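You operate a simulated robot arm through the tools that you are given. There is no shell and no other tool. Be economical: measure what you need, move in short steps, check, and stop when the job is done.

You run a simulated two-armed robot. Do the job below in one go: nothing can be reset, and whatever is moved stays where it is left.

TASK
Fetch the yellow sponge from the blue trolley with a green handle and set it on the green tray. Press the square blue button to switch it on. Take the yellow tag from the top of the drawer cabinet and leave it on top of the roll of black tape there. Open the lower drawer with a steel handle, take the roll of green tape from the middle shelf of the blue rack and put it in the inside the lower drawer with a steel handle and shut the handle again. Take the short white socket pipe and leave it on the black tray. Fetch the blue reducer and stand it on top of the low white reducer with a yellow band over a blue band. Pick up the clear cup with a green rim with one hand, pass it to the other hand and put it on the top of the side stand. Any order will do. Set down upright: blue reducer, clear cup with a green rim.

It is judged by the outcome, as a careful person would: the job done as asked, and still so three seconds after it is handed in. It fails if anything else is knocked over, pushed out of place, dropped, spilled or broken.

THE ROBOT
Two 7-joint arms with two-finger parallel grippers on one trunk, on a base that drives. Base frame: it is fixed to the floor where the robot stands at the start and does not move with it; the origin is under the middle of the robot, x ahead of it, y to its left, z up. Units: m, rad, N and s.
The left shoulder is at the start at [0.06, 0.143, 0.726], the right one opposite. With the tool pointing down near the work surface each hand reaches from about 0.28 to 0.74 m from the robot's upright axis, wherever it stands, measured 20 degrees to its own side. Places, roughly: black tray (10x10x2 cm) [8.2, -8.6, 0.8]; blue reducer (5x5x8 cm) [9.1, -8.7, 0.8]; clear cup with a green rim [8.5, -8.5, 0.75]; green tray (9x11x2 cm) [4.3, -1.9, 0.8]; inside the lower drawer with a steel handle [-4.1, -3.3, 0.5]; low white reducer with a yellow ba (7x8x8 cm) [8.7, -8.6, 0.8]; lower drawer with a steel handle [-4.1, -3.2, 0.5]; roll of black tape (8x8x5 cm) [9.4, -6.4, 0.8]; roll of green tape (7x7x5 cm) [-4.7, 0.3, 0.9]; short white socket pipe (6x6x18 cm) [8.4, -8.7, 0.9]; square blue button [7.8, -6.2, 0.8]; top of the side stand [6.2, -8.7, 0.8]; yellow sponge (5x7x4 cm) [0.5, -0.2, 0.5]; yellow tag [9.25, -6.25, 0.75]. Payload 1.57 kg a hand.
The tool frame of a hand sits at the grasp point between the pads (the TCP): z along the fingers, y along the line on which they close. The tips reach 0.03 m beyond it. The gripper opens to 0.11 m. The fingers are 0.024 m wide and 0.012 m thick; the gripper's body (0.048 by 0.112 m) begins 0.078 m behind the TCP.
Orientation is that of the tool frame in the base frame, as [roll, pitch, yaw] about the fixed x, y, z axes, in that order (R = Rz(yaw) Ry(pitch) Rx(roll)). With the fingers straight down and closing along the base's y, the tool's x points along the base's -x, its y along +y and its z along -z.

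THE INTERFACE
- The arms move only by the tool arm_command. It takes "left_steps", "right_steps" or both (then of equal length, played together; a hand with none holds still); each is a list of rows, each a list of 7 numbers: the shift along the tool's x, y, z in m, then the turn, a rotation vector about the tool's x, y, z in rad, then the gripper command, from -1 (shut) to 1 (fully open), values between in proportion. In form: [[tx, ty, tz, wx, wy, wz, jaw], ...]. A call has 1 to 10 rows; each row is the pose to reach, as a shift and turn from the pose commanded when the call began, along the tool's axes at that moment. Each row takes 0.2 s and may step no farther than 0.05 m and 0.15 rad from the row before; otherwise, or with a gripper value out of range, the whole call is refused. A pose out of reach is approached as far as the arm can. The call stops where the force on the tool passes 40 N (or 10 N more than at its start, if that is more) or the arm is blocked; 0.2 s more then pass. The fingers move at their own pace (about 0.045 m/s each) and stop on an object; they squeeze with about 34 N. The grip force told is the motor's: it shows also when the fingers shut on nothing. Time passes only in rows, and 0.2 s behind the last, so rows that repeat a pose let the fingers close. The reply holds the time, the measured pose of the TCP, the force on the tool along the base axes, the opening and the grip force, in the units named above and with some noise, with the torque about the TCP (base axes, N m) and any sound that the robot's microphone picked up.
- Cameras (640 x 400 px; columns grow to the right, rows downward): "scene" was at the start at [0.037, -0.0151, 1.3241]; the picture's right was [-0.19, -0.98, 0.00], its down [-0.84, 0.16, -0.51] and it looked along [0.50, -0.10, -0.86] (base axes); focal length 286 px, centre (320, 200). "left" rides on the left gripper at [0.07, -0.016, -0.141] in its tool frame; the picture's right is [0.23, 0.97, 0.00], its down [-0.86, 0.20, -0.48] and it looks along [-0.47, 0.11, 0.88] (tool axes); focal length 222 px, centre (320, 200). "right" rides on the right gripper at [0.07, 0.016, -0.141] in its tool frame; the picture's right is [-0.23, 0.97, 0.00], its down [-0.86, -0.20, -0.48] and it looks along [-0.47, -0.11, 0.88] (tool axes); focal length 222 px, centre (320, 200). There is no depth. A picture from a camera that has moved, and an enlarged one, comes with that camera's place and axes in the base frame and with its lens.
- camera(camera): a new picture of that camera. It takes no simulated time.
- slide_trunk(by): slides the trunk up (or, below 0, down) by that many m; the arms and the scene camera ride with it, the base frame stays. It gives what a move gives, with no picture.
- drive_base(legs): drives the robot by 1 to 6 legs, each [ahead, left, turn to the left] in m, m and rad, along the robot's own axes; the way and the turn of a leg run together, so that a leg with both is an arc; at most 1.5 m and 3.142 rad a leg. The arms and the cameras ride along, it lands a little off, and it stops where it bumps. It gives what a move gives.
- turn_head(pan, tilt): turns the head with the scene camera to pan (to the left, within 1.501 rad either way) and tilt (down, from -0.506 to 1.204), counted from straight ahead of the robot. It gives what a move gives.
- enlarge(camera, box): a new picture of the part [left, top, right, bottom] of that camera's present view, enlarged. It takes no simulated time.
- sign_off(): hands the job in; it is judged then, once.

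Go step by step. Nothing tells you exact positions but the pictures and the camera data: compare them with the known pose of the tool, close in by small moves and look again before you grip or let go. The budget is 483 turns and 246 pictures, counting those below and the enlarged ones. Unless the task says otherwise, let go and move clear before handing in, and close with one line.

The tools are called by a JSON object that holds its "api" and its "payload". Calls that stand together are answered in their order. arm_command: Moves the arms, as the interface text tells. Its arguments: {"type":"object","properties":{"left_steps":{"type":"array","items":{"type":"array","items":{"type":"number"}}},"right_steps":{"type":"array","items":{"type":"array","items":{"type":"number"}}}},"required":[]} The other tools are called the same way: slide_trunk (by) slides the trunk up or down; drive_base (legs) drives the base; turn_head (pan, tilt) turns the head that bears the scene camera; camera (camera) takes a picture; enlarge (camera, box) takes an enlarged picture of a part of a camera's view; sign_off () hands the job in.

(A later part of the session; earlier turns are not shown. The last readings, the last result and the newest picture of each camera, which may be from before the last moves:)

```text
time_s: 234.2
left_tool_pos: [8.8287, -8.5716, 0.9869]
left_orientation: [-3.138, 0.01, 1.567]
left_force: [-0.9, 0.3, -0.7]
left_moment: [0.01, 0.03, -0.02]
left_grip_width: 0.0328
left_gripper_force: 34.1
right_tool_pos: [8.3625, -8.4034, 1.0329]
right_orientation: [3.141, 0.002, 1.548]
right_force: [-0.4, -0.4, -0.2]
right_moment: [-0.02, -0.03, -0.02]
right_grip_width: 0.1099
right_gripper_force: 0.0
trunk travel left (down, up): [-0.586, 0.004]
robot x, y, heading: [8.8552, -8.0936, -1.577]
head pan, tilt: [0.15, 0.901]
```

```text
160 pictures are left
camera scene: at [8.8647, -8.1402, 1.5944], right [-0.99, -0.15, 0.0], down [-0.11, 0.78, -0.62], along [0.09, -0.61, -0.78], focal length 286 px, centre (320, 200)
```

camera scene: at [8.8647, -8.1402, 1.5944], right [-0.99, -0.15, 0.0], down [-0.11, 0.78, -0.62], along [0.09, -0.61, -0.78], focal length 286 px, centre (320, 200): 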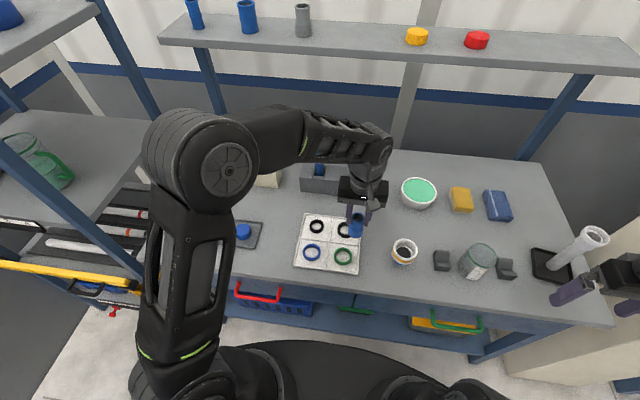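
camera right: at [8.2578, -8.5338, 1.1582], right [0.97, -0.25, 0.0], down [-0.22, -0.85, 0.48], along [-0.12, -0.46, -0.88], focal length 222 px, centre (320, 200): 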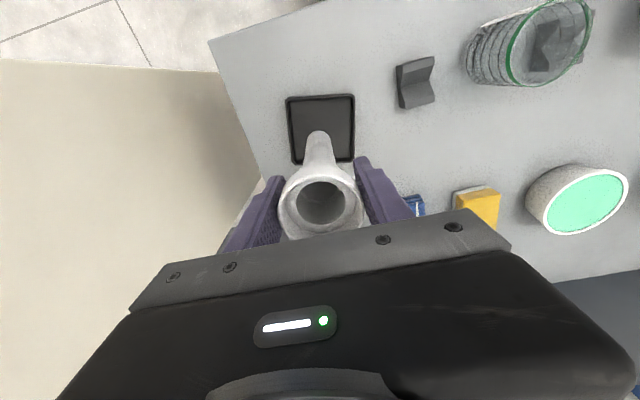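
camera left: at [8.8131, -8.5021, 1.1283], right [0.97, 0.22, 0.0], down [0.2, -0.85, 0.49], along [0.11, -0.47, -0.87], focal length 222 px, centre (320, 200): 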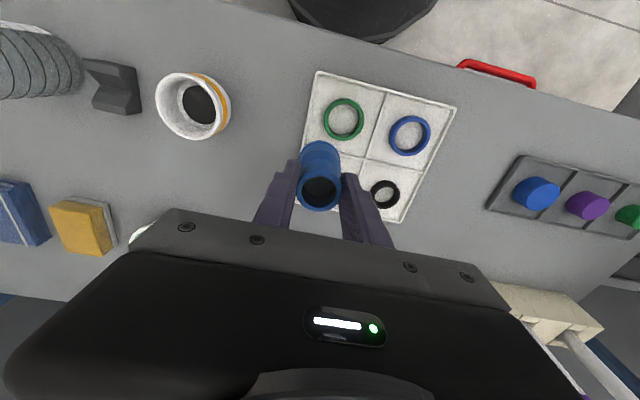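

White reducer rim centre ≈[8.684, -8.560]. Move above it and check.

{"api": "arm_command", "payload": {"left_steps": [[0.005, -0.04, -0.015, 0, 0, 0, -1], [0.01, -0.08, -0.02, 0, 0, 0, -1], [0.011, -0.12, -0.02, 0, 0, 0, -1], [0.011, -0.145, -0.02, 0, 0, 0, -1], [0.011, -0.145, -0.02, 0, 0, 0, -1]]}}

{"api": "camera", "payload": {"camera": "left"}}

{"api": "enlarge", "payload": {"camera": "scene", "box": [350, 180, 470, 280]}}

{"api": "camera", "payload": {"camera": "right"}}

```text
time_s: 235.4
left_tool_pos: [8.6844, -8.5604, 1.0066]
left_orientation: [-3.14, 0.012, 1.57]
left_force: [1.0, -0.1, 0.2]
left_moment: [-0.01, 0.05, -0.02]
left_grip_width: 0.033
left_gripper_force: 34.6
right_tool_pos: [8.3624, -8.403, 1.0346]
right_orientation: [-3.141, 0.003, 1.548]
right_force: [0.8, 0.4, 0.1]
right_moment: [-0.02, 0.0, 0.02]
right_grip_width: 0.1102
right_gripper_force: 0.1
trunk travel left (down, up): [-0.586, 0.004]
robot x, y, heading: [8.8504, -8.091, -1.573]
head pan, tilt: [0.15, 0.901]
```

```text
159 pictures are left
camera left: at [8.6689, -8.4902, 1.1483], right [0.97, 0.22, 0.0], down [0.2, -0.85, 0.49], along [0.11, -0.48, -0.87], focal length 222 px, centre (320, 200)
```

left: 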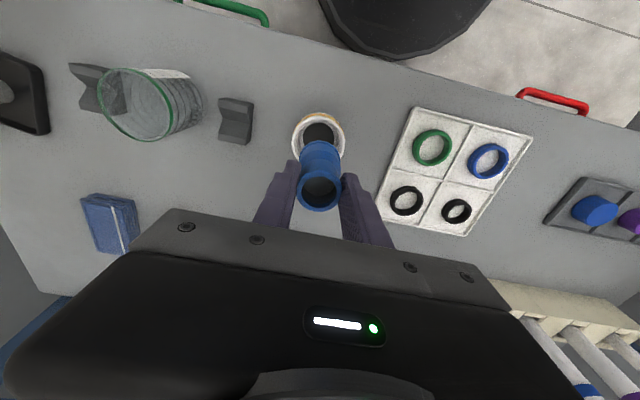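

```text
4.00 times, centred on (410, 230) of scene
camera zoom: at [8.8659, -8.1398, 1.5944], right [-0.99, -0.15, 0.0], down [-0.11, 0.78, -0.62], along [0.09, -0.61, -0.78], focal length 1143 px, centre (-40, 80)
```

zoom: 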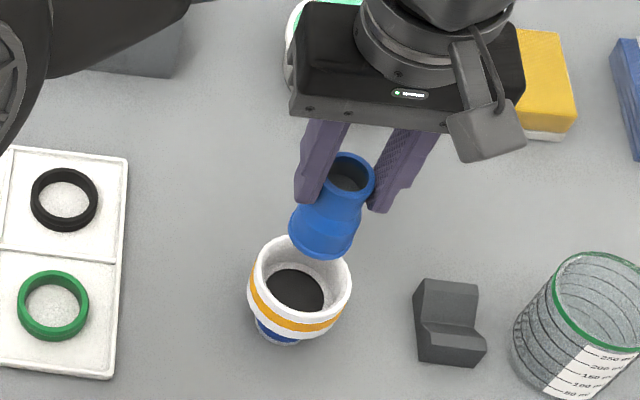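

```text
157 pictures are left
camera right: at [8.3801, -8.3338, 1.1751], right [0.97, -0.25, 0.0], down [-0.22, -0.85, 0.48], along [-0.12, -0.46, -0.88], focal length 222 px, centre (320, 200)
```

right: 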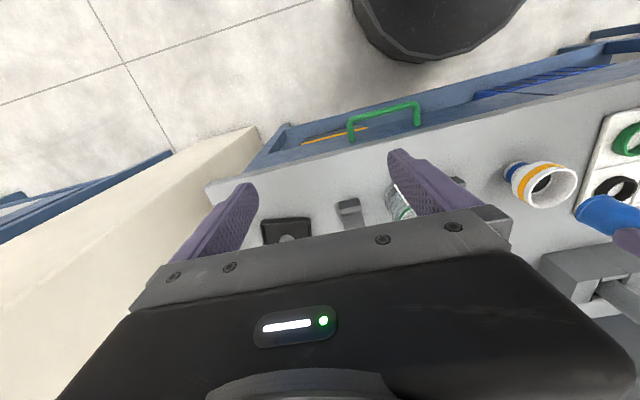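

Nearly aligned; tiny correction and lower to just above the rim.

{"api": "arm_command", "payload": {"left_steps": [[0.002, -0.001, 0.02, 0, 0, 0, -1], [0.002, -0.001, 0.035, 0, 0, 0, -1], [0.002, -0.001, 0.035, 0, 0, 0, -1]]}}

{"api": "camera", "payload": {"camera": "left"}}

{"api": "enlarge", "payload": {"camera": "scene", "box": [350, 180, 470, 280]}}

```text
time_s: 236.2
left_tool_pos: [8.685, -8.5587, 0.9726]
left_orientation: [-3.14, 0.012, 1.57]
left_force: [-0.3, 0.4, -0.1]
left_moment: [-0.02, -0.03, 0.01]
left_grip_width: 0.033
left_gripper_force: 33.8
right_tool_pos: [8.3621, -8.4028, 1.0337]
right_orientation: [-3.141, 0.001, 1.548]
right_force: [-0.3, -0.7, -0.3]
right_moment: [0.0, -0.03, -0.02]
right_grip_width: 0.1101
right_gripper_force: 0.0
trunk travel left (down, up): [-0.586, 0.004]
robot x, y, heading: [8.8522, -8.0943, -1.571]
head pan, tilt: [0.15, 0.901]
```

```text
156 pictures are left
camera left: at [8.669, -8.4878, 1.1131], right [0.97, 0.22, 0.0], down [0.2, -0.85, 0.49], along [0.11, -0.47, -0.87], focal length 222 px, centre (320, 200)
```

left: 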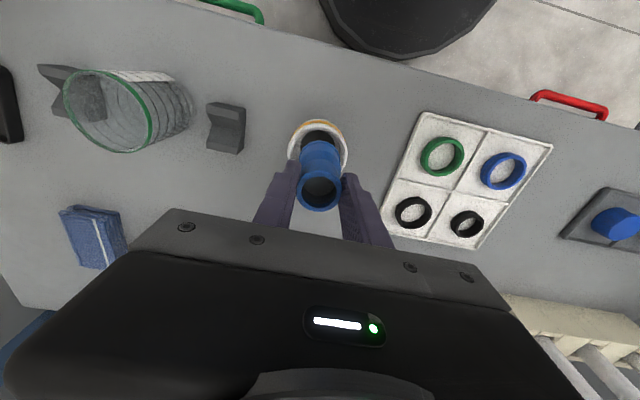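

```text
4.00 times, centred on (410, 230) of scene
camera zoom: at [8.8658, -8.1398, 1.5944], right [-0.99, -0.15, 0.0], down [-0.11, 0.78, -0.62], along [0.09, -0.61, -0.78], focal length 1143 px, centre (-40, 80)
```

zoom: 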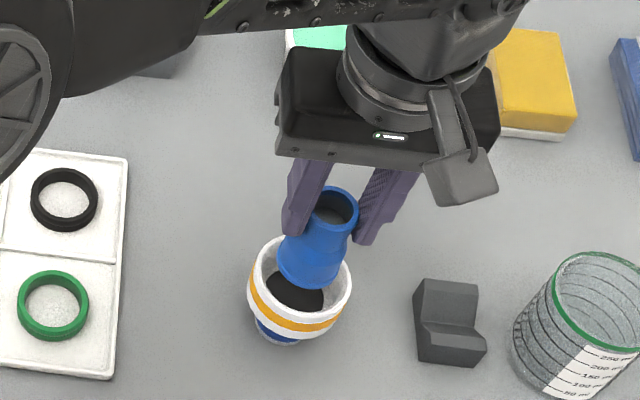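

Let me zoom in on the left camera for a finer centring check.

{"api": "enlarge", "payload": {"camera": "left", "box": [260, 100, 380, 220]}}

{"api": "enlarge", "payload": {"camera": "scene", "box": [380, 225, 430, 275]}}

```text
3.33 times, centred on (320, 160) of left
camera zoom: at [8.669, -8.4878, 1.1131], right [0.97, 0.22, 0.0], down [0.2, -0.85, 0.49], along [0.11, -0.47, -0.87], focal length 740 px, centre (320, 333)
```

zoom: 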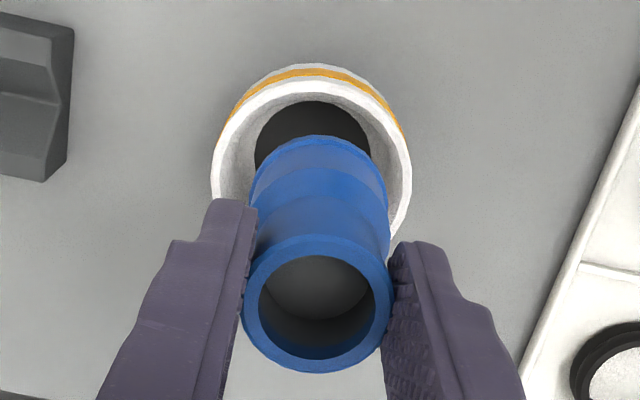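

```text
8.00 times, centred on (405, 250) of scene
camera zoom: at [8.8658, -8.1398, 1.5944], right [-0.99, -0.15, 0.0], down [-0.11, 0.78, -0.62], along [0.09, -0.61, -0.78], focal length 2285 px, centre (-360, -200)
```

zoom: 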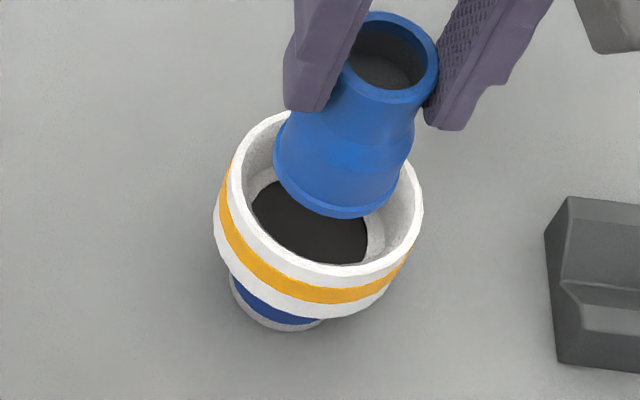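

Centring is within ~2 mm. Lower slowly into the white reducer.

{"api": "arm_command", "payload": {"left_steps": [[0, -0.0015, 0.008, 0, 0, 0, -1], [0, -0.0015, 0.014, 0, 0, 0, -1], [0, -0.0015, 0.02, 0, 0, 0, -1], [0, -0.0015, 0.026, 0, 0, 0, -1], [0, -0.0015, 0.03, 0, 0, 0, -1]]}}

{"api": "enlarge", "payload": {"camera": "scene", "box": [370, 205, 440, 275]}}

{"api": "enlarge", "payload": {"camera": "left", "box": [260, 100, 380, 220]}}

```text
time_s: 237.4
left_tool_pos: [8.6838, -8.5592, 0.9431]
left_orientation: [-3.14, 0.011, 1.568]
left_force: [-0.4, -0.6, -0.3]
left_moment: [0.0, -0.03, 0.02]
left_grip_width: 0.0331
left_gripper_force: 33.9
right_tool_pos: [8.3627, -8.4038, 1.0337]
right_orientation: [3.14, 0.002, 1.548]
right_force: [-0.2, 0.2, 0.1]
right_moment: [0.0, 0.02, 0.01]
right_grip_width: 0.1099
right_gripper_force: 0.0
trunk travel left (down, up): [-0.586, 0.004]
robot x, y, heading: [8.8538, -8.0895, -1.575]
head pan, tilt: [0.15, 0.901]
```

```text
5.71 times, centred on (405, 240) of scene
camera zoom: at [8.8657, -8.1399, 1.5944], right [-0.99, -0.15, 0.0], down [-0.11, 0.78, -0.62], along [0.09, -0.61, -0.78], focal length 1632 px, centre (-166, -29)
```

zoom: 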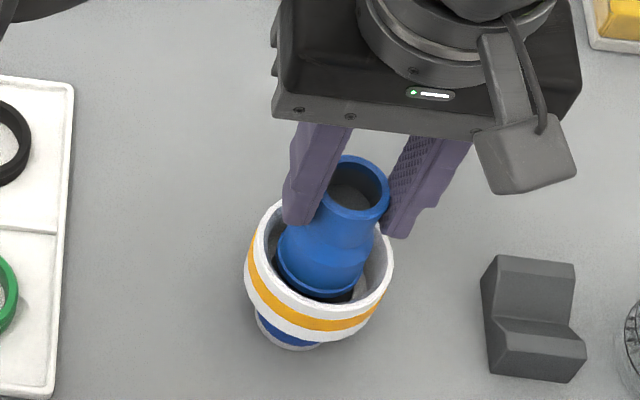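

```text
3.33 times, centred on (320, 160) of left
camera zoom: at [8.6679, -8.4885, 1.0841], right [0.97, 0.22, 0.0], down [0.2, -0.85, 0.49], along [0.11, -0.47, -0.87], focal length 740 px, centre (320, 333)
```

zoom: 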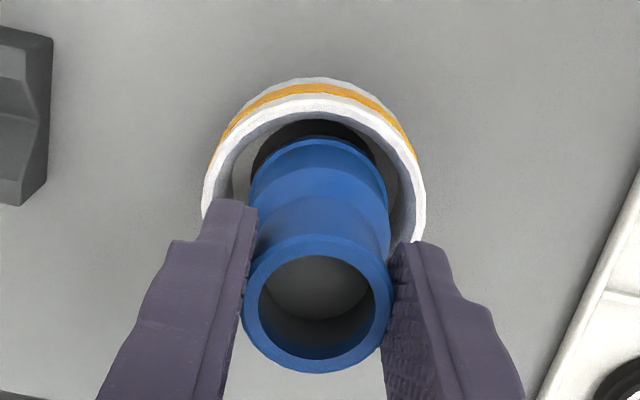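

It's entering the socket cleanly. Continue until contact (fingertips must stay above the 0.88 rim).

{"api": "arm_command", "payload": {"left_steps": [[0, 0, 0.006, 0, 0, 0, -1], [0, 0, 0.012, 0, 0, 0, -1], [0, 0, 0.017, 0, 0, 0, -1], [0, 0, 0.022, 0, 0, 0, -1]]}}

{"api": "enlarge", "payload": {"camera": "scene", "box": [370, 205, 440, 275]}}

```text
time_s: 238.4
left_tool_pos: [8.683, -8.5592, 0.9237]
left_orientation: [-3.135, 0.013, 1.569]
left_force: [2.1, 1.6, 16.5]
left_moment: [0.09, -0.28, 0.0]
left_grip_width: 0.0328
left_gripper_force: 34.2
right_tool_pos: [8.363, -8.4024, 1.0351]
right_orientation: [-3.14, 0.002, 1.547]
right_force: [0.0, -0.8, -0.4]
right_moment: [0.0, -0.02, -0.01]
right_grip_width: 0.11
right_gripper_force: 0.0
trunk travel left (down, up): [-0.586, 0.004]
robot x, y, heading: [8.8567, -8.0942, -1.577]
head pan, tilt: [0.15, 0.901]
```

```text
5.71 times, centred on (405, 240) of scene
camera zoom: at [8.8667, -8.1382, 1.5948], right [-0.99, -0.15, 0.0], down [-0.11, 0.77, -0.62], along [0.09, -0.62, -0.78], focal length 1632 px, centre (-166, -29)
```

zoom: 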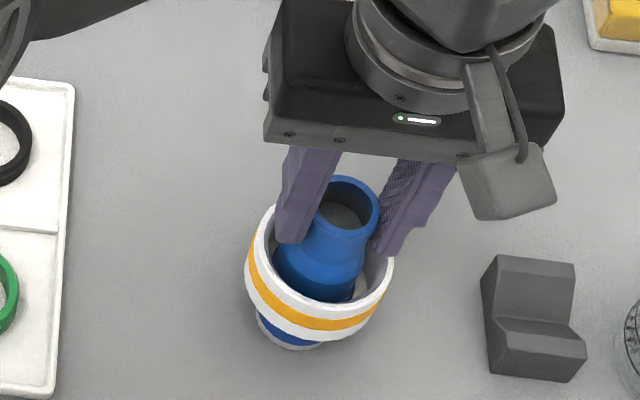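

Seated. Ease off 1.5 mm, open, and lift straight up.

{"api": "arm_command", "payload": {"left_steps": [[0, 0, -0.0015, 0, 0, 0, -1], [0, 0, -0.0015, 0, 0, 0, -0.2], [0, 0, -0.0015, 0, 0, 0, -0.1], [0, 0, -0.0015, 0, 0, 0, 0], [0, 0, -0.03, 0, 0, 0, 0], [0, 0, -0.07, 0, 0, 0, 0], [0, 0, -0.1, 0, 0, 0, 0.2], [0.04, 0.02, -0.1, 0, 0, 0, 1], [0.08, 0.05, -0.1, 0, 0, 0, 1]]}}

{"api": "enlarge", "payload": {"camera": "scene", "box": [340, 175, 540, 295]}}

```text
time_s: 240.4
left_tool_pos: [8.735, -8.4768, 1.02]
left_orientation: [-3.138, 0.01, 1.57]
left_force: [0.6, -0.1, -0.2]
left_moment: [0.0, 0.05, -0.02]
left_grip_width: 0.1101
left_gripper_force: 0.1
right_tool_pos: [8.3632, -8.4024, 1.0351]
right_orientation: [-3.141, 0.002, 1.546]
right_force: [0.3, 0.2, -1.1]
right_moment: [-0.02, 0.03, 0.0]
right_grip_width: 0.1098
right_gripper_force: 0.2
trunk travel left (down, up): [-0.586, 0.004]
robot x, y, heading: [8.8531, -8.0945, -1.573]
head pan, tilt: [0.15, 0.901]
```

```text
3.20 times, centred on (440, 235) of scene
camera zoom: at [8.8668, -8.1391, 1.5944], right [-0.99, -0.15, 0.0], down [-0.11, 0.78, -0.62], along [0.09, -0.61, -0.78], focal length 914 px, centre (-64, 88)
```

zoom: 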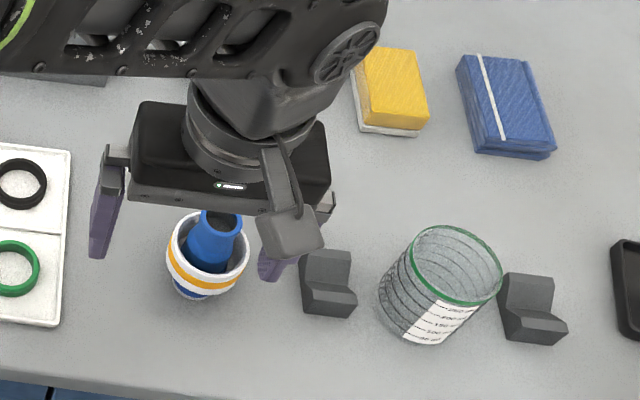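

The blue reducer stands upright in the white one. For the cup I'll pick with the right hand from above, then hand it to the left hand tilted forward. Move the right hand above the cup and the left hand aside.

{"api": "arm_command", "payload": {"right_steps": [[-0.03, 0.03, 0, 0, 0, 0, 1], [-0.06, 0.06, 0, 0, 0, 0, 1], [-0.09, 0.09, 0, 0, 0, 0, 1], [-0.12, 0.12, 0, 0, 0, 0, 1], [-0.15, 0.123, 0, 0, 0, 0, 1], [-0.15, 0.123, 0, 0, 0, 0, 1]], "left_steps": [[0.03, 0.04, 0, 0, 0, 0, 1], [0.06, 0.08, 0, 0, 0, 0, 1], [0.07, 0.12, 0, 0, 0, 0, 1], [0.07, 0.16, 0, 0, 0, 0, 1], [0.07, 0.2, 0, 0, 0, 0, 1], [0.07, 0.23, 0, 0, 0, 0, 1]]}}

{"api": "camera", "payload": {"camera": "right"}}

{"api": "camera", "payload": {"camera": "scene"}}

```text
time_s: 241.8
left_tool_pos: [8.9641, -8.4095, 1.0193]
left_orientation: [-3.139, 0.011, 1.568]
left_force: [-0.3, 0.2, -0.1]
left_moment: [0.0, 0.03, 0.02]
left_grip_width: 0.11
left_gripper_force: 0.0
right_tool_pos: [8.4818, -8.5548, 1.0335]
right_orientation: [-3.141, 0.001, 1.549]
right_force: [-0.1, 0.8, 0.1]
right_moment: [0.0, 0.02, 0.01]
right_grip_width: 0.1099
right_gripper_force: 0.0
trunk travel left (down, up): [-0.586, 0.004]
robot x, y, heading: [8.8535, -8.094, -1.568]
head pan, tilt: [0.15, 0.901]
```

```text
148 pictures are left
camera right: at [8.5001, -8.4856, 1.1745], right [0.97, -0.25, 0.0], down [-0.22, -0.85, 0.48], along [-0.12, -0.47, -0.88], focal length 222 px, centre (320, 200)
```

right: 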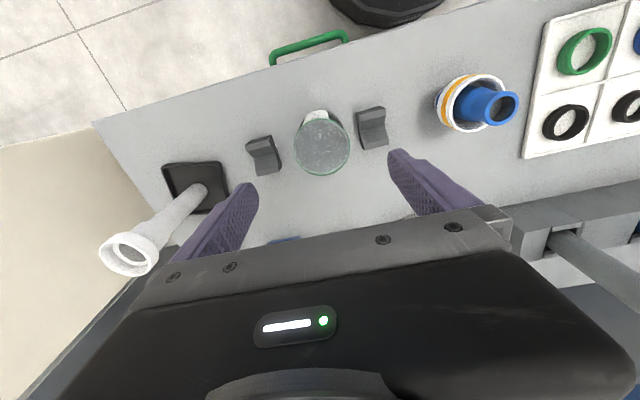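

```text
147 pictures are left
camera scene: at [8.8665, -8.139, 1.5944], right [-0.99, -0.15, 0.0], down [-0.11, 0.78, -0.62], along [0.09, -0.61, -0.78], focal length 286 px, centre (320, 200)
```

scene: 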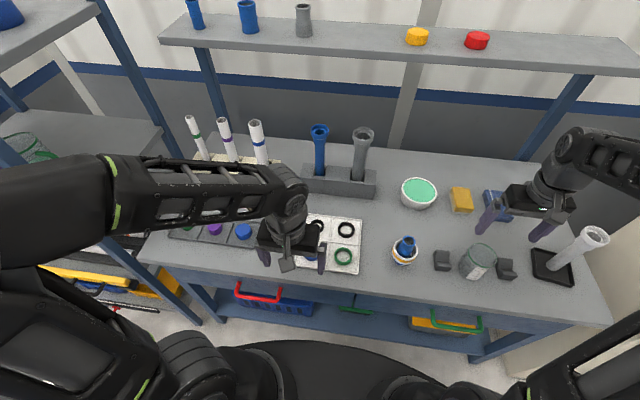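

Cup rim at [8.484, -8.561], top ≈0.885. Descend with jaws around it.

{"api": "arm_command", "payload": {"right_steps": [[-0.007, 0.002, 0.04, 0, 0, 0, 0.8], [-0.007, 0.002, 0.08, 0, 0, 0, 0.8], [-0.007, 0.002, 0.12, 0, 0, 0, 0.8], [-0.007, 0.002, 0.12, 0, 0, 0, 0.8]]}}

{"api": "camera", "payload": {"camera": "right"}}

{"api": "enlarge", "payload": {"camera": "scene", "box": [420, 180, 570, 300]}}

```text
time_s: 242.8
left_tool_pos: [8.9635, -8.4089, 1.0173]
left_orientation: [-3.138, 0.01, 1.567]
left_force: [0.1, 0.8, -0.5]
left_moment: [-0.02, 0.01, -0.02]
left_grip_width: 0.11
left_gripper_force: 0.0
right_tool_pos: [8.4833, -8.5623, 0.9136]
right_orientation: [3.141, 0.002, 1.548]
right_force: [0.1, -0.1, 0.6]
right_moment: [0.0, 0.02, -0.03]
right_grip_width: 0.0987
right_gripper_force: 0.0
trunk travel left (down, up): [-0.586, 0.004]
robot x, y, heading: [8.8518, -8.0923, -1.574]
head pan, tilt: [0.15, 0.901]
```

```text
146 pictures are left
camera right: at [8.5008, -8.4926, 1.0546], right [0.97, -0.25, 0.0], down [-0.22, -0.85, 0.48], along [-0.12, -0.47, -0.88], focal length 222 px, centre (320, 200)
```

right: 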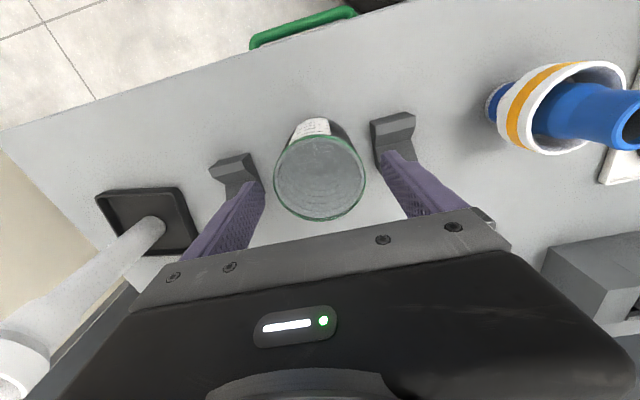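

```text
3.33 times, centred on (495, 240) of scene
camera zoom: at [8.866, -8.1393, 1.5944], right [-0.99, -0.15, 0.0], down [-0.11, 0.78, -0.62], along [0.09, -0.61, -0.78], focal length 952 px, centre (-263, 67)
```

zoom: 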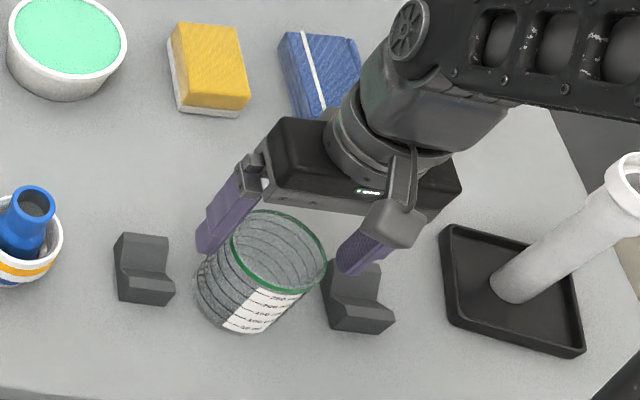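

Centred. Narrow slightly, descend 27 mm and close.

{"api": "arm_command", "payload": {"right_steps": [[0, 0, 0, 0, 0, 0, 0.6], [0, 0, 0.014, 0, 0, 0, 0.6], [0, 0, 0.026, 0, 0, 0, 0.6], [0, 0, 0.026, 0, 0, 0, 0.2], [0, 0, 0.026, 0, 0, 0, 0.2], [0, 0, 0.026, 0, 0, 0, 0.2]]}}

{"api": "camera", "payload": {"camera": "right"}}

{"api": "enlarge", "payload": {"camera": "scene", "box": [420, 180, 570, 300]}}

```text
time_s: 244.2
left_tool_pos: [8.9646, -8.4095, 1.017]
left_orientation: [-3.139, 0.01, 1.569]
left_force: [0.1, 0.0, -0.1]
left_moment: [0.0, 0.0, 0.0]
left_grip_width: 0.1099
left_gripper_force: 0.0
right_tool_pos: [8.482, -8.5626, 0.887]
right_orientation: [3.141, 0.002, 1.548]
right_force: [0.4, 0.2, 1.3]
right_moment: [0.01, -0.01, -0.01]
right_grip_width: 0.0691
right_gripper_force: 29.1
trunk travel left (down, up): [-0.586, 0.004]
robot x, y, heading: [8.8527, -8.0915, -1.577]
head pan, tilt: [0.15, 0.901]
```

```text
144 pictures are left
camera right: at [8.5009, -8.4926, 1.0283], right [0.97, -0.25, 0.0], down [-0.22, -0.85, 0.48], along [-0.12, -0.46, -0.88], focal length 222 px, centre (320, 200)
```

right: 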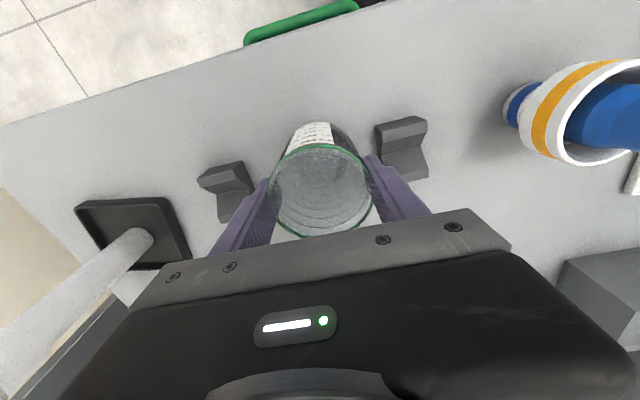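

```text
3.33 times, centred on (495, 240) of scene
camera zoom: at [8.8659, -8.1398, 1.5944], right [-0.99, -0.15, 0.0], down [-0.11, 0.78, -0.62], along [0.09, -0.61, -0.78], focal length 952 px, centre (-263, 67)
```

zoom: 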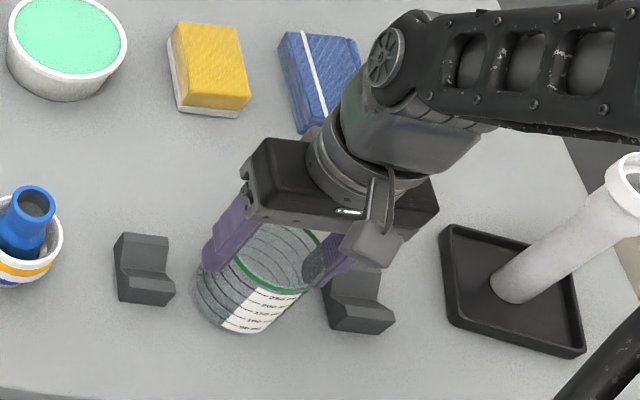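

Gripped. Lift the cup clear and back the base away from the bench for the handover.

{"api": "arm_command", "payload": {"right_steps": [[0, 0, -0.03, 0, 0, 0, 0], [0, 0, -0.06, 0, 0, 0, 0], [0, 0, -0.1, 0, 0, 0, 0], [0, 0, -0.14, 0, 0, 0, 0], [0, 0, -0.16, 0, 0, 0, 0], [0.03, 0, -0.16, 0, 0, 0, 0], [0.03, 0, -0.16, 0, 0, 0, 0]]}}

{"api": "camera", "payload": {"camera": "right"}}

{"api": "drive_base", "payload": {"legs": [[-0.55, 0, 0]]}}

{"api": "camera", "payload": {"camera": "scene"}}

```text
time_s: 245.8
left_tool_pos: [8.9629, -8.4103, 1.0194]
left_orientation: [-3.138, 0.01, 1.569]
left_force: [-0.4, -0.1, -0.7]
left_moment: [-0.03, 0.0, 0.02]
left_grip_width: 0.11
left_gripper_force: 0.0
right_tool_pos: [8.485, -8.5312, 1.0465]
right_orientation: [3.141, -0.001, 1.546]
right_force: [-1.6, -0.3, -0.8]
right_moment: [0.01, 0.01, 0.02]
right_grip_width: 0.0689
right_gripper_force: 34.2
trunk travel left (down, up): [-0.586, 0.004]
robot x, y, heading: [8.8512, -8.0924, -1.571]
head pan, tilt: [0.15, 0.901]
```

```text
142 pictures are left
camera right: at [8.5025, -8.4622, 1.1876], right [0.97, -0.25, 0.0], down [-0.22, -0.85, 0.48], along [-0.12, -0.46, -0.88], focal length 222 px, centre (320, 200)
```

right: 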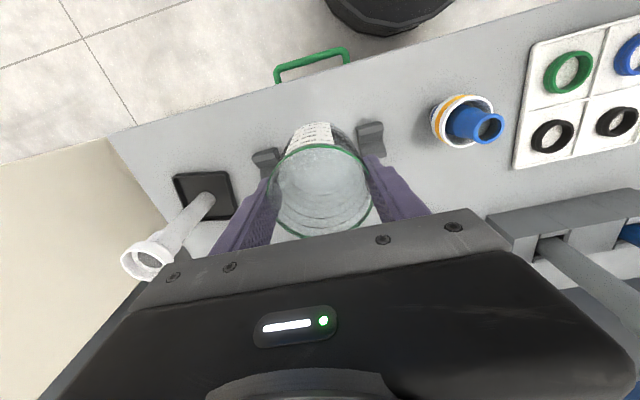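

```text
time_s: 249.0
left_tool_pos: [8.965, -7.8561, 1.0204]
left_orientation: [-3.14, 0.009, 1.563]
left_force: [-0.1, 0.0, 0.3]
left_moment: [-0.02, -0.01, 0.03]
left_grip_width: 0.1099
left_gripper_force: 0.0
right_tool_pos: [8.4849, -7.9748, 1.0455]
right_orientation: [-3.141, 0.003, 1.543]
right_force: [0.2, 0.8, -1.2]
right_moment: [0.01, 0.01, -0.01]
right_grip_width: 0.0688
right_gripper_force: 34.1
trunk travel left (down, up): [-0.586, 0.004]
robot x, y, heading: [8.8586, -7.544, -1.575]
head pan, tilt: [0.15, 0.901]
```

```text
141 pictures are left
camera scene: at [8.8691, -7.5854, 1.5944], right [-0.99, -0.14, 0.0], down [-0.11, 0.78, -0.62], along [0.09, -0.62, -0.78], focal length 286 px, centre (320, 200)
```

scene: 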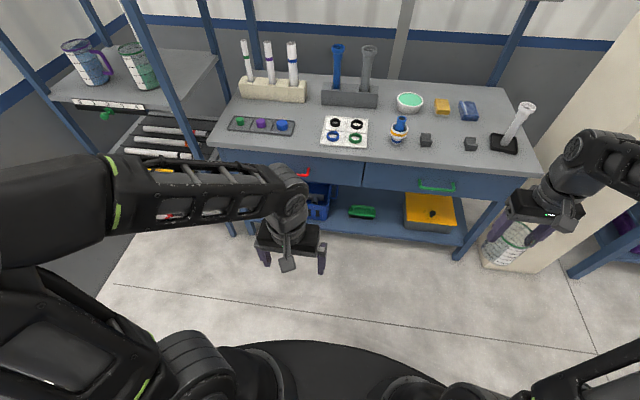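

The cup is secure. Bring the right hand with the cup to the front centre and tilt the left hand forward beside it.

{"api": "arm_command", "payload": {"right_steps": [[-0.03, 0.04, 0, 0, 0, 0, 0], [-0.06, 0.075, 0, 0, 0, 0, 0], [-0.09, 0.11, 0, 0, 0, 0, 0], [-0.12, 0.145, 0, 0, 0, 0, 0], [-0.137, 0.185, 0, 0, 0, 0, 0], [-0.137, 0.225, 0, 0, 0, 0, 0], [-0.137, 0.265, 0, 0, 0, 0, 0], [-0.137, 0.299, 0, 0, 0, 0, 0], [-0.137, 0.299, 0, 0, 0, 0, 0]], "left_steps": [[-0.01, 0.03, 0, 0, -0.13, 0, 1], [-0.02, 0.06, 0, 0, -0.26, 0, 1], [-0.03, 0.06, 0, 0, -0.39, 0, 1], [-0.04, 0.06, 0, 0, -0.52, 0, 1], [-0.05, 0.06, 0, 0, -0.65, 0, 1], [-0.06, 0.06, 0.01, 0, -0.78, 0, 1], [-0.07, 0.06, 0.02, 0, -0.91, 0, 1], [-0.08, 0.06, 0.03, 0, -1.05, 0, 1], [-0.08, 0.06, 0.03, 0, -1.05, 0, 1]]}}

{"api": "camera", "payload": {"camera": "scene"}}

{"api": "camera", "payload": {"camera": "left"}}

```text
time_s: 251.0
left_tool_pos: [8.9768, -8.0518, 0.9768]
left_orientation: [-3.134, 1.063, 1.569]
left_force: [-0.2, 0.6, -0.3]
left_moment: [0.03, -0.02, -0.01]
left_grip_width: 0.1102
left_gripper_force: 0.0
left hand out of reach, approached as far as the arm can: row 2, 3, 4, 5, 6, 7, 8, 9
right_tool_pos: [8.7827, -8.1196, 1.0491]
right_orientation: [3.141, 0.002, 1.544]
right_force: [0.5, 0.7, -1.0]
right_moment: [-0.02, -0.02, -0.01]
right_grip_width: 0.0689
right_gripper_force: 34.5
trunk travel left (down, up): [-0.586, 0.004]
robot x, y, heading: [8.8583, -7.5396, -1.578]
head pan, tilt: [0.15, 0.901]
```

```text
140 pictures are left
camera scene: at [8.869, -7.585, 1.5945], right [-0.99, -0.14, 0.0], down [-0.11, 0.78, -0.62], along [0.09, -0.62, -0.78], focal length 286 px, centre (320, 200)
```

scene: 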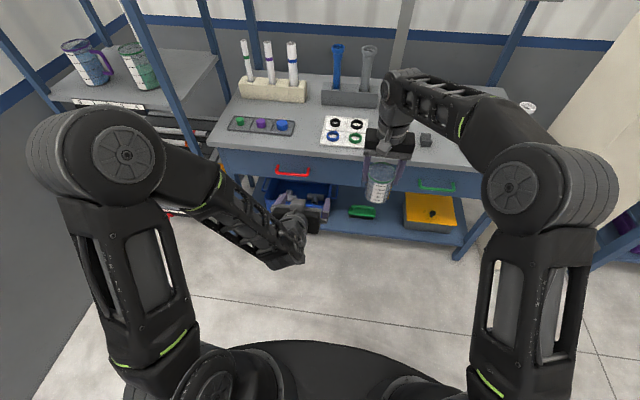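

```text
139 pictures are left
camera left: at [8.9618, -7.8951, 0.9861], right [0.97, 0.1, -0.2], down [0.2, 0.0, 0.98], along [0.1, -0.99, -0.02], focal length 222 px, centre (320, 200)
```

left: 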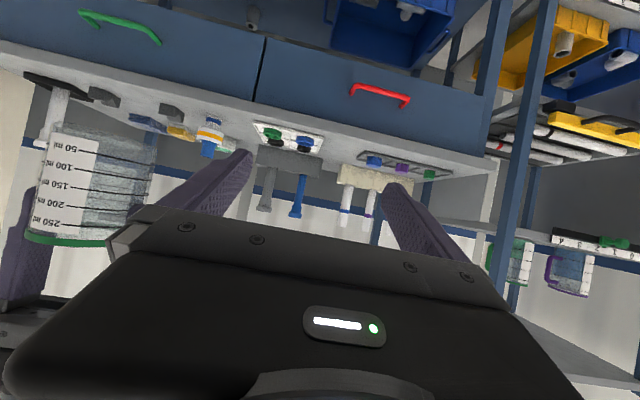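

The left hand is at its near limit pointing straight ahead. I'll yaw it 45° so it approaches the cup diagonally from the left.

{"api": "arm_command", "payload": {"left_steps": [[0, 0.0, 0, 0.114, 0, 0.0636, 1], [0, -0.01, 0, 0.228, 0, 0.127, 1], [0, -0.03, -0.008, 0.343, 0, 0.191, 1], [0, -0.05, -0.015, 0.457, 0, 0.254, 1], [-0.001, -0.075, -0.022, 0.571, 0, 0.318, 1], [-0.001, -0.102, -0.028, 0.686, 0, 0.3815, 1], [-0.001, -0.102, -0.028, 0.686, 0, 0.3815, 1]]}}

{"api": "camera", "payload": {"camera": "scene"}}

{"api": "camera", "payload": {"camera": "left"}}

```text
time_s: 252.6
left_tool_pos: [8.8813, -8.0288, 0.9948]
left_orientation: [-3.133, 1.063, 0.785]
left_force: [0.1, 0.0, 0.0]
left_moment: [-0.05, -0.01, 0.02]
left_grip_width: 0.1102
left_gripper_force: 0.0
left hand out of reach, approached as far as the arm can: row 1, 2
right_tool_pos: [8.7823, -8.119, 1.0484]
right_orientation: [3.141, 0.004, 1.542]
right_force: [0.1, -1.1, -0.7]
right_moment: [0.01, 0.0, -0.02]
right_grip_width: 0.0691
right_gripper_force: 34.1
trunk travel left (down, up): [-0.586, 0.004]
robot x, y, heading: [8.8577, -7.5378, -1.581]
head pan, tilt: [0.15, 0.901]
```

```text
138 pictures are left
camera scene: at [8.869, -7.5863, 1.5944], right [-0.99, -0.14, 0.0], down [-0.11, 0.78, -0.62], along [0.09, -0.61, -0.78], focal length 286 px, centre (320, 200)
```

scene: 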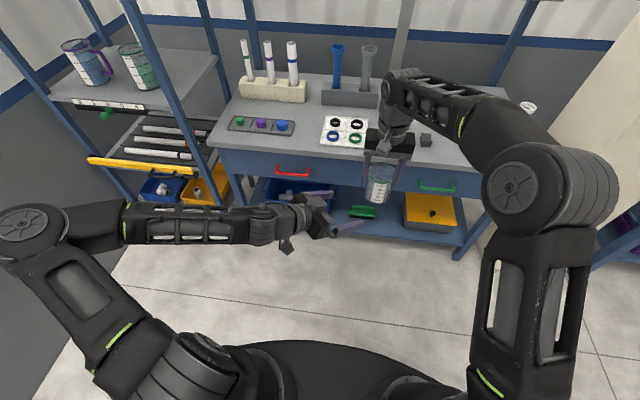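

```text
137 pictures are left
camera left: at [8.9823, -7.9069, 1.0023], right [0.76, -0.62, -0.2], down [0.14, -0.14, 0.98], along [-0.63, -0.77, -0.02], focal length 222 px, centre (320, 200)
```

left: 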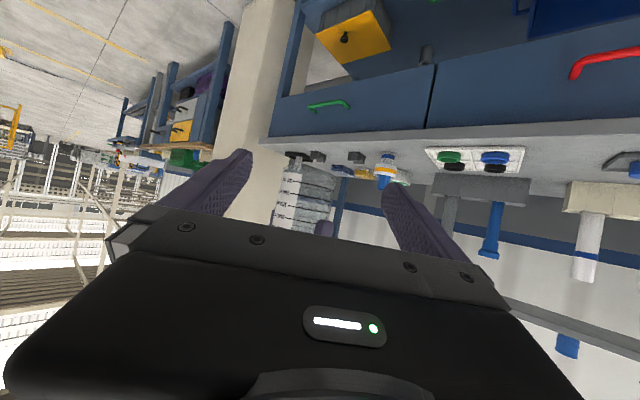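

Cup is between the left fingers' line. Tilt a little more and approach to ~6 cm, then inspect.

{"api": "arm_command", "payload": {"left_steps": [[-0.011, -0.0064, 0.022, 0, -0.06, 0, 1], [-0.022, -0.0064, 0.045, 0, -0.137, 0, 1], [-0.033, -0.0064, 0.067, 0, -0.137, 0, 1], [-0.033, -0.0064, 0.067, 0, -0.137, 0, 1]]}}

{"api": "enlarge", "payload": {"camera": "left", "box": [200, 100, 440, 250]}}

{"api": "enlarge", "payload": {"camera": "scene", "box": [280, 110, 440, 250]}}

```text
time_s: 253.6
left_tool_pos: [8.8222, -8.0771, 0.9909]
left_orientation: [-3.132, 1.201, 0.788]
left_force: [-0.4, 0.1, -1.0]
left_moment: [0.0, 0.01, -0.02]
left_grip_width: 0.1097
left_gripper_force: 0.1
right_tool_pos: [8.7812, -8.1194, 1.0487]
right_orientation: [-3.141, 0.003, 1.542]
right_force: [0.4, -0.9, -0.1]
right_moment: [0.02, 0.0, 0.03]
right_grip_width: 0.0689
right_gripper_force: 34.4
trunk travel left (down, up): [-0.586, 0.004]
robot x, y, heading: [8.8607, -7.5394, -1.58]
head pan, tilt: [0.15, 0.901]
```

```text
2.67 times, centred on (320, 175) of left
camera zoom: at [8.9232, -7.9555, 0.977], right [0.74, -0.64, -0.22], down [0.24, -0.05, 0.97], along [-0.63, -0.77, 0.12], focal length 592 px, centre (320, 267)
```

zoom: 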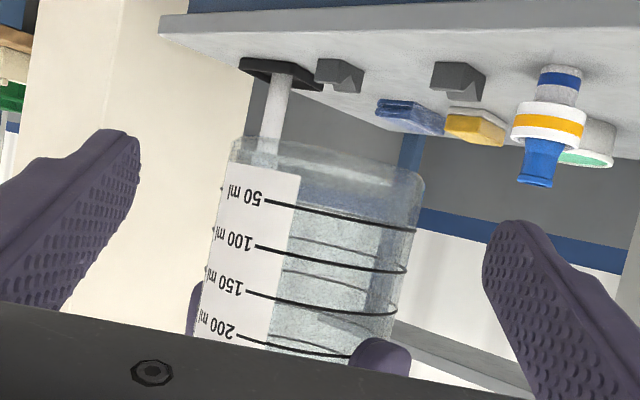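

```text
2.86 times, centred on (360, 180) of scene
camera zoom: at [8.8695, -7.5859, 1.5944], right [-0.99, -0.14, 0.0], down [-0.11, 0.78, -0.62], along [0.09, -0.62, -0.78], focal length 816 px, centre (206, 257)
```

zoom: 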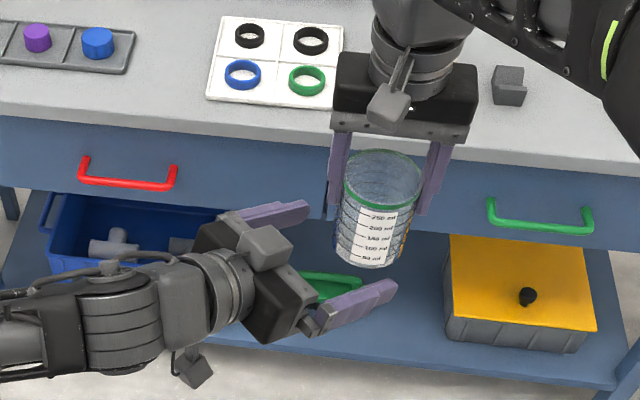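

Geometry looks good. Advance onto the cup, then look before closing.

{"api": "arm_command", "payload": {"left_steps": [[-0.007, 0, 0.018, 0, 0, 0, 1], [-0.014, 0, 0.036, 0, 0, 0, 1], [-0.0192, 0.0005, 0.0494, 0, 0, 0, 1], [-0.0192, 0.0005, 0.0494, 0, 0, 0, 1]]}}

{"api": "enlarge", "payload": {"camera": "left", "box": [200, 60, 440, 250]}}

{"api": "enlarge", "payload": {"camera": "scene", "box": [300, 110, 440, 230]}}

```text
time_s: 254.6
left_tool_pos: [8.7854, -8.1145, 0.9901]
left_orientation: [-3.131, 1.2, 0.789]
left_force: [0.1, -0.5, -0.4]
left_moment: [-0.02, 0.01, 0.01]
left_grip_width: 0.1102
left_gripper_force: 0.1
right_tool_pos: [8.7827, -8.1198, 1.048]
right_orientation: [3.141, 0.002, 1.543]
right_force: [0.3, -0.5, -0.1]
right_moment: [0.01, -0.02, 0.01]
right_grip_width: 0.0687
right_gripper_force: 34.2
trunk travel left (down, up): [-0.586, 0.004]
robot x, y, heading: [8.8583, -7.5425, -1.579]
head pan, tilt: [0.15, 0.901]
```

```text
2.11 times, centred on (320, 155) of left
camera zoom: at [8.8854, -7.9929, 0.9771], right [0.74, -0.64, -0.22], down [0.24, -0.05, 0.97], along [-0.63, -0.77, 0.12], focal length 468 px, centre (320, 295)
```

zoom: 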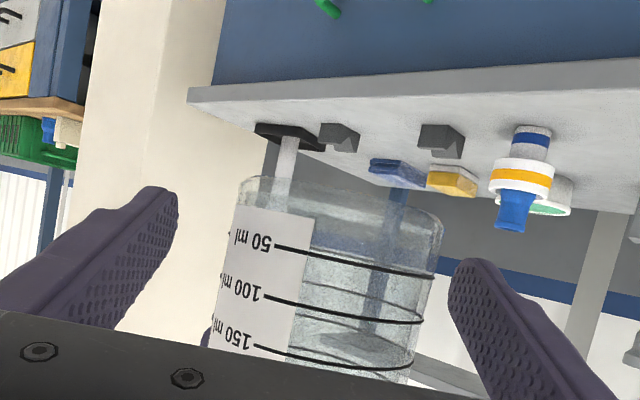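

```text
3.33 times, centred on (370, 170) of scene
camera zoom: at [8.8693, -7.5862, 1.5944], right [-0.99, -0.14, 0.0], down [-0.11, 0.78, -0.62], along [0.09, -0.61, -0.78], focal length 952 px, centre (153, 300)
```

zoom: 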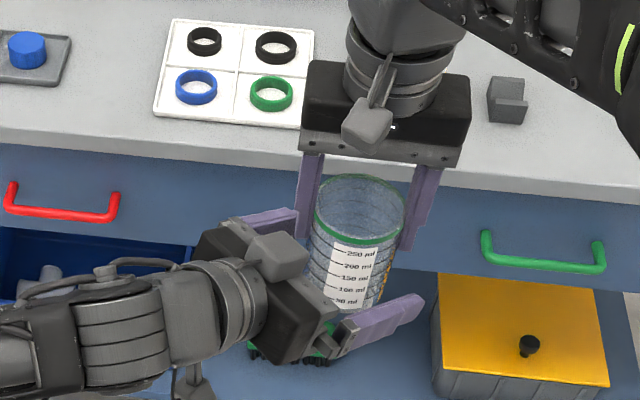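

The cup is slightly to the right in the left hand; shift 6 mm and close.

{"api": "arm_command", "payload": {"left_steps": [[0, 0.006, 0, 0, 0, 0, 1], [0, 0.006, 0, 0, 0, 0, 0.5], [0, 0.006, 0, 0, 0, 0, 0], [0, 0.006, 0, 0, 0, 0, 0], [0, 0.006, 0, 0, 0, 0, 0], [0, 0.006, 0, 0, 0, 0, 0]]}}

{"api": "enlarge", "payload": {"camera": "left", "box": [200, 60, 440, 250]}}

{"api": "enlarge", "payload": {"camera": "scene", "box": [300, 110, 440, 230]}}

```text
time_s: 256.0
left_tool_pos: [8.7868, -8.1174, 0.9907]
left_orientation: [-3.128, 1.201, 0.785]
left_force: [-7.4, 11.0, 1.3]
left_moment: [-0.2, -0.19, -0.27]
left_grip_width: 0.0693
left_gripper_force: 33.8
right_tool_pos: [8.7827, -8.1209, 1.0488]
right_orientation: [3.14, 0.003, 1.544]
right_force: [7.5, -11.3, -1.1]
right_moment: [-0.43, -0.26, 0.21]
right_grip_width: 0.0688
right_gripper_force: 34.1
trunk travel left (down, up): [-0.586, 0.004]
robot x, y, heading: [8.8598, -7.5403, -1.578]
head pan, tilt: [0.15, 0.901]
```

```text
2.11 times, centred on (320, 155) of left
camera zoom: at [8.8884, -7.9967, 0.9771], right [0.74, -0.64, -0.22], down [0.24, -0.05, 0.97], along [-0.63, -0.77, 0.12], focal length 468 px, centre (320, 295)
```

zoom: 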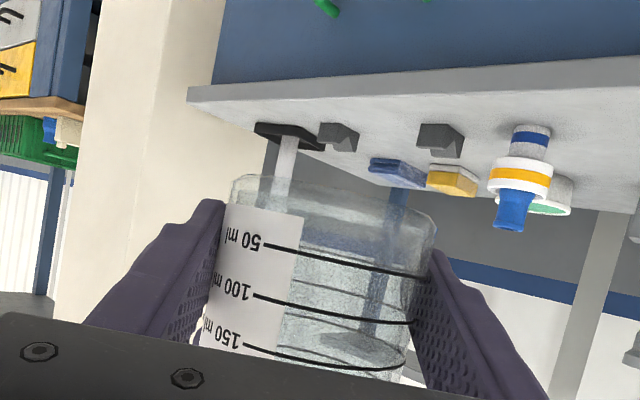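

```text
3.33 times, centred on (370, 170) of scene
camera zoom: at [8.8692, -7.5863, 1.5944], right [-0.99, -0.14, 0.0], down [-0.11, 0.78, -0.62], along [0.09, -0.61, -0.78], focal length 952 px, centre (153, 300)
```

zoom: 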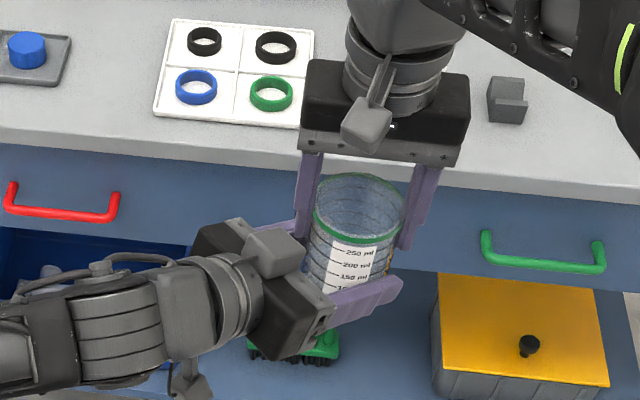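

Both hands hold it. Relieve the side load with the left hand by 3 mm, then open the right hand modestly and raise it straight up.

{"api": "arm_command", "payload": {"left_steps": [[0, -0.003, 0, 0, 0, 0, -0.2], [0, -0.003, 0, 0, 0, 0, -0.2]]}}

{"api": "arm_command", "payload": {"right_steps": [[0, 0, 0, 0, 0, 0, 0.4], [0, 0, 0, 0, 0, 0, 0.55], [0, 0, 0, 0, 0, 0, 0.55], [0, 0, 0, 0, 0, 0, 0.55]]}}

{"api": "enlarge", "payload": {"camera": "scene", "box": [300, 110, 440, 230]}}

```text
time_s: 256.6
left_tool_pos: [8.7878, -8.1169, 0.9905]
left_orientation: [-3.132, 1.2, 0.789]
left_force: [-7.4, 2.8, -2.3]
left_moment: [0.25, -0.02, -0.66]
left_grip_width: 0.0693
left_gripper_force: 34.0
right_tool_pos: [8.7826, -8.119, 1.0481]
right_orientation: [-3.141, -0.001, 1.545]
right_force: [7.3, -2.1, 1.0]
right_moment: [-0.4, -0.46, 0.62]
right_grip_width: 0.0689
right_gripper_force: 34.0
trunk travel left (down, up): [-0.586, 0.004]
robot x, y, heading: [8.8576, -7.5381, -1.58]
head pan, tilt: [0.15, 0.901]
```

```text
time_s: 257.6
left_tool_pos: [8.788, -8.1159, 0.9898]
left_orientation: [-3.131, 1.199, 0.787]
left_force: [0.1, -0.4, -0.4]
left_moment: [0.03, 0.02, -0.01]
left_grip_width: 0.0694
left_gripper_force: 33.8
right_tool_pos: [8.7821, -8.1208, 1.0487]
right_orientation: [-3.141, 0.001, 1.542]
right_force: [0.3, 1.3, 1.0]
right_moment: [0.02, -0.03, -0.01]
right_grip_width: 0.0853
right_gripper_force: 0.1
trunk travel left (down, up): [-0.586, 0.004]
robot x, y, heading: [8.8536, -7.5424, -1.584]
head pan, tilt: [0.15, 0.901]
```

```text
3.33 times, centred on (370, 170) of scene
camera zoom: at [8.8692, -7.5863, 1.5944], right [-0.99, -0.14, 0.0], down [-0.11, 0.78, -0.62], along [0.09, -0.61, -0.78], focal length 952 px, centre (153, 300)
```

zoom: 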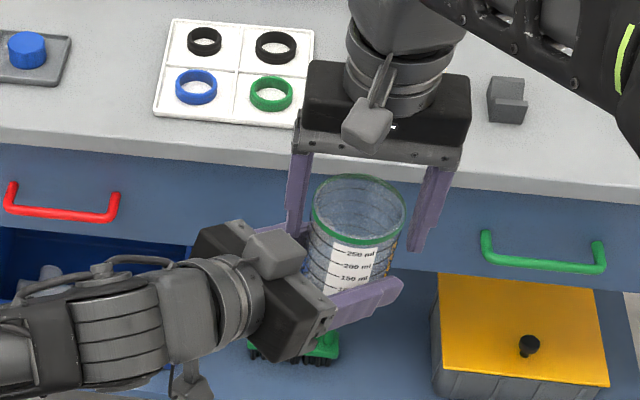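

Left hand holds it alone. Raise the right hand straight up and move it aside.

{"api": "arm_command", "payload": {"right_steps": [[0, 0, -0.03, 0, 0, 0, 0.6], [0, 0, -0.07, 0, 0, 0, 0.6], [0, 0, -0.1, 0, 0, 0, 0.6], [0, -0.045, -0.1, 0, 0, 0, 0.6], [0, -0.09, -0.1, 0, 0, 0, 1], [0, -0.13, -0.1, 0, 0, 0, 1], [0.03, -0.17, -0.1, 0, 0, 0, 1], [0.06, -0.21, -0.1, 0, 0, 0, 1], [0.09, -0.25, -0.08, 0, 0, 0, 1], [0.1, -0.29, -0.05, 0, 0, 0, 1]]}}

{"api": "camera", "payload": {"camera": "scene"}}

```text
refused: row 9 steps farther than a row can; nothing moved
```

```text
129 pictures are left
camera scene: at [8.8692, -7.5863, 1.5944], right [-0.99, -0.14, 0.0], down [-0.11, 0.78, -0.62], along [0.09, -0.61, -0.78], focal length 286 px, centre (320, 200)
```

scene: 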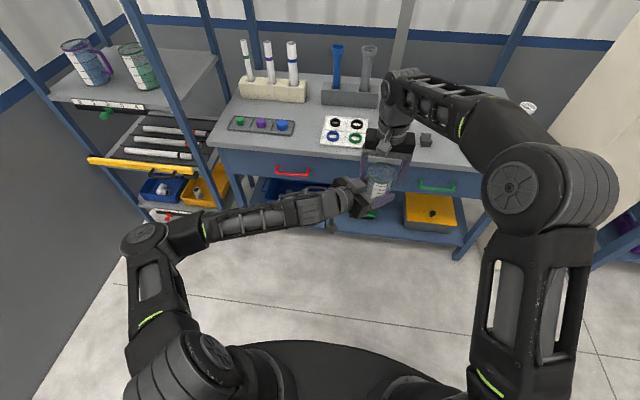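

{"api": "arm_command", "payload": {"right_steps": [[0, 0, -0.03, 0, 0, 0, 0.6], [0, 0, -0.07, 0, 0, 0, 0.6], [0, 0, -0.1, 0, 0, 0, 0.6], [0, -0.045, -0.1, 0, 0, 0, 0.6], [0, -0.09, -0.1, 0, 0, 0, 1], [0, -0.13, -0.1, 0, 0, 0, 1], [0.02, -0.17, -0.1, 0, 0, 0, 1], [0.04, -0.21, -0.1, 0, 0, 0, 1], [0.06, -0.245, -0.09, 0, 0, 0, 1], [0.08, -0.28, -0.08, 0, 0, 0, 1]]}}

{"api": "camera", "payload": {"camera": "scene"}}

```text
time_s: 259.8
left_tool_pos: [8.7864, -8.1152, 0.9907]
left_orientation: [-3.134, 1.199, 0.786]
left_force: [-0.4, 0.9, 0.7]
left_moment: [0.02, 0.01, -0.01]
left_grip_width: 0.0689
left_gripper_force: 34.0
right_tool_pos: [8.4964, -8.0327, 1.1257]
right_orientation: [-3.141, 0.002, 1.543]
right_force: [-0.4, 0.2, 0.6]
right_moment: [-0.04, -0.04, 0.03]
right_grip_width: 0.1098
right_gripper_force: 0.1
right hand out of reach, approached as far as the arm can: row 2, 3, 4, 5, 6, 7
trunk travel left (down, up): [-0.586, 0.004]
robot x, y, heading: [8.8572, -7.5382, -1.583]
head pan, tilt: [0.15, 0.901]
```

```text
128 pictures are left
camera scene: at [8.8674, -7.5855, 1.5944], right [-0.99, -0.14, 0.0], down [-0.11, 0.78, -0.62], along [0.09, -0.62, -0.78], focal length 286 px, centre (320, 200)
```

scene: 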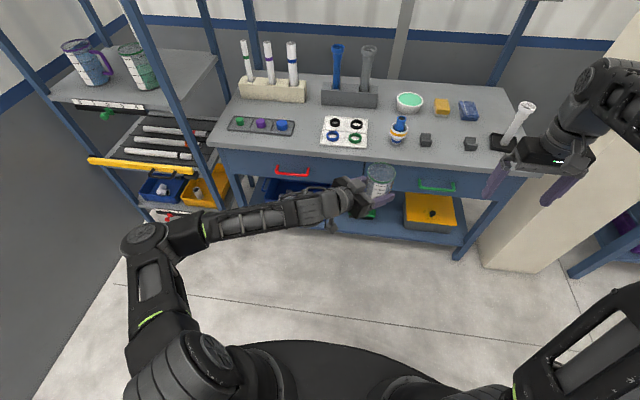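

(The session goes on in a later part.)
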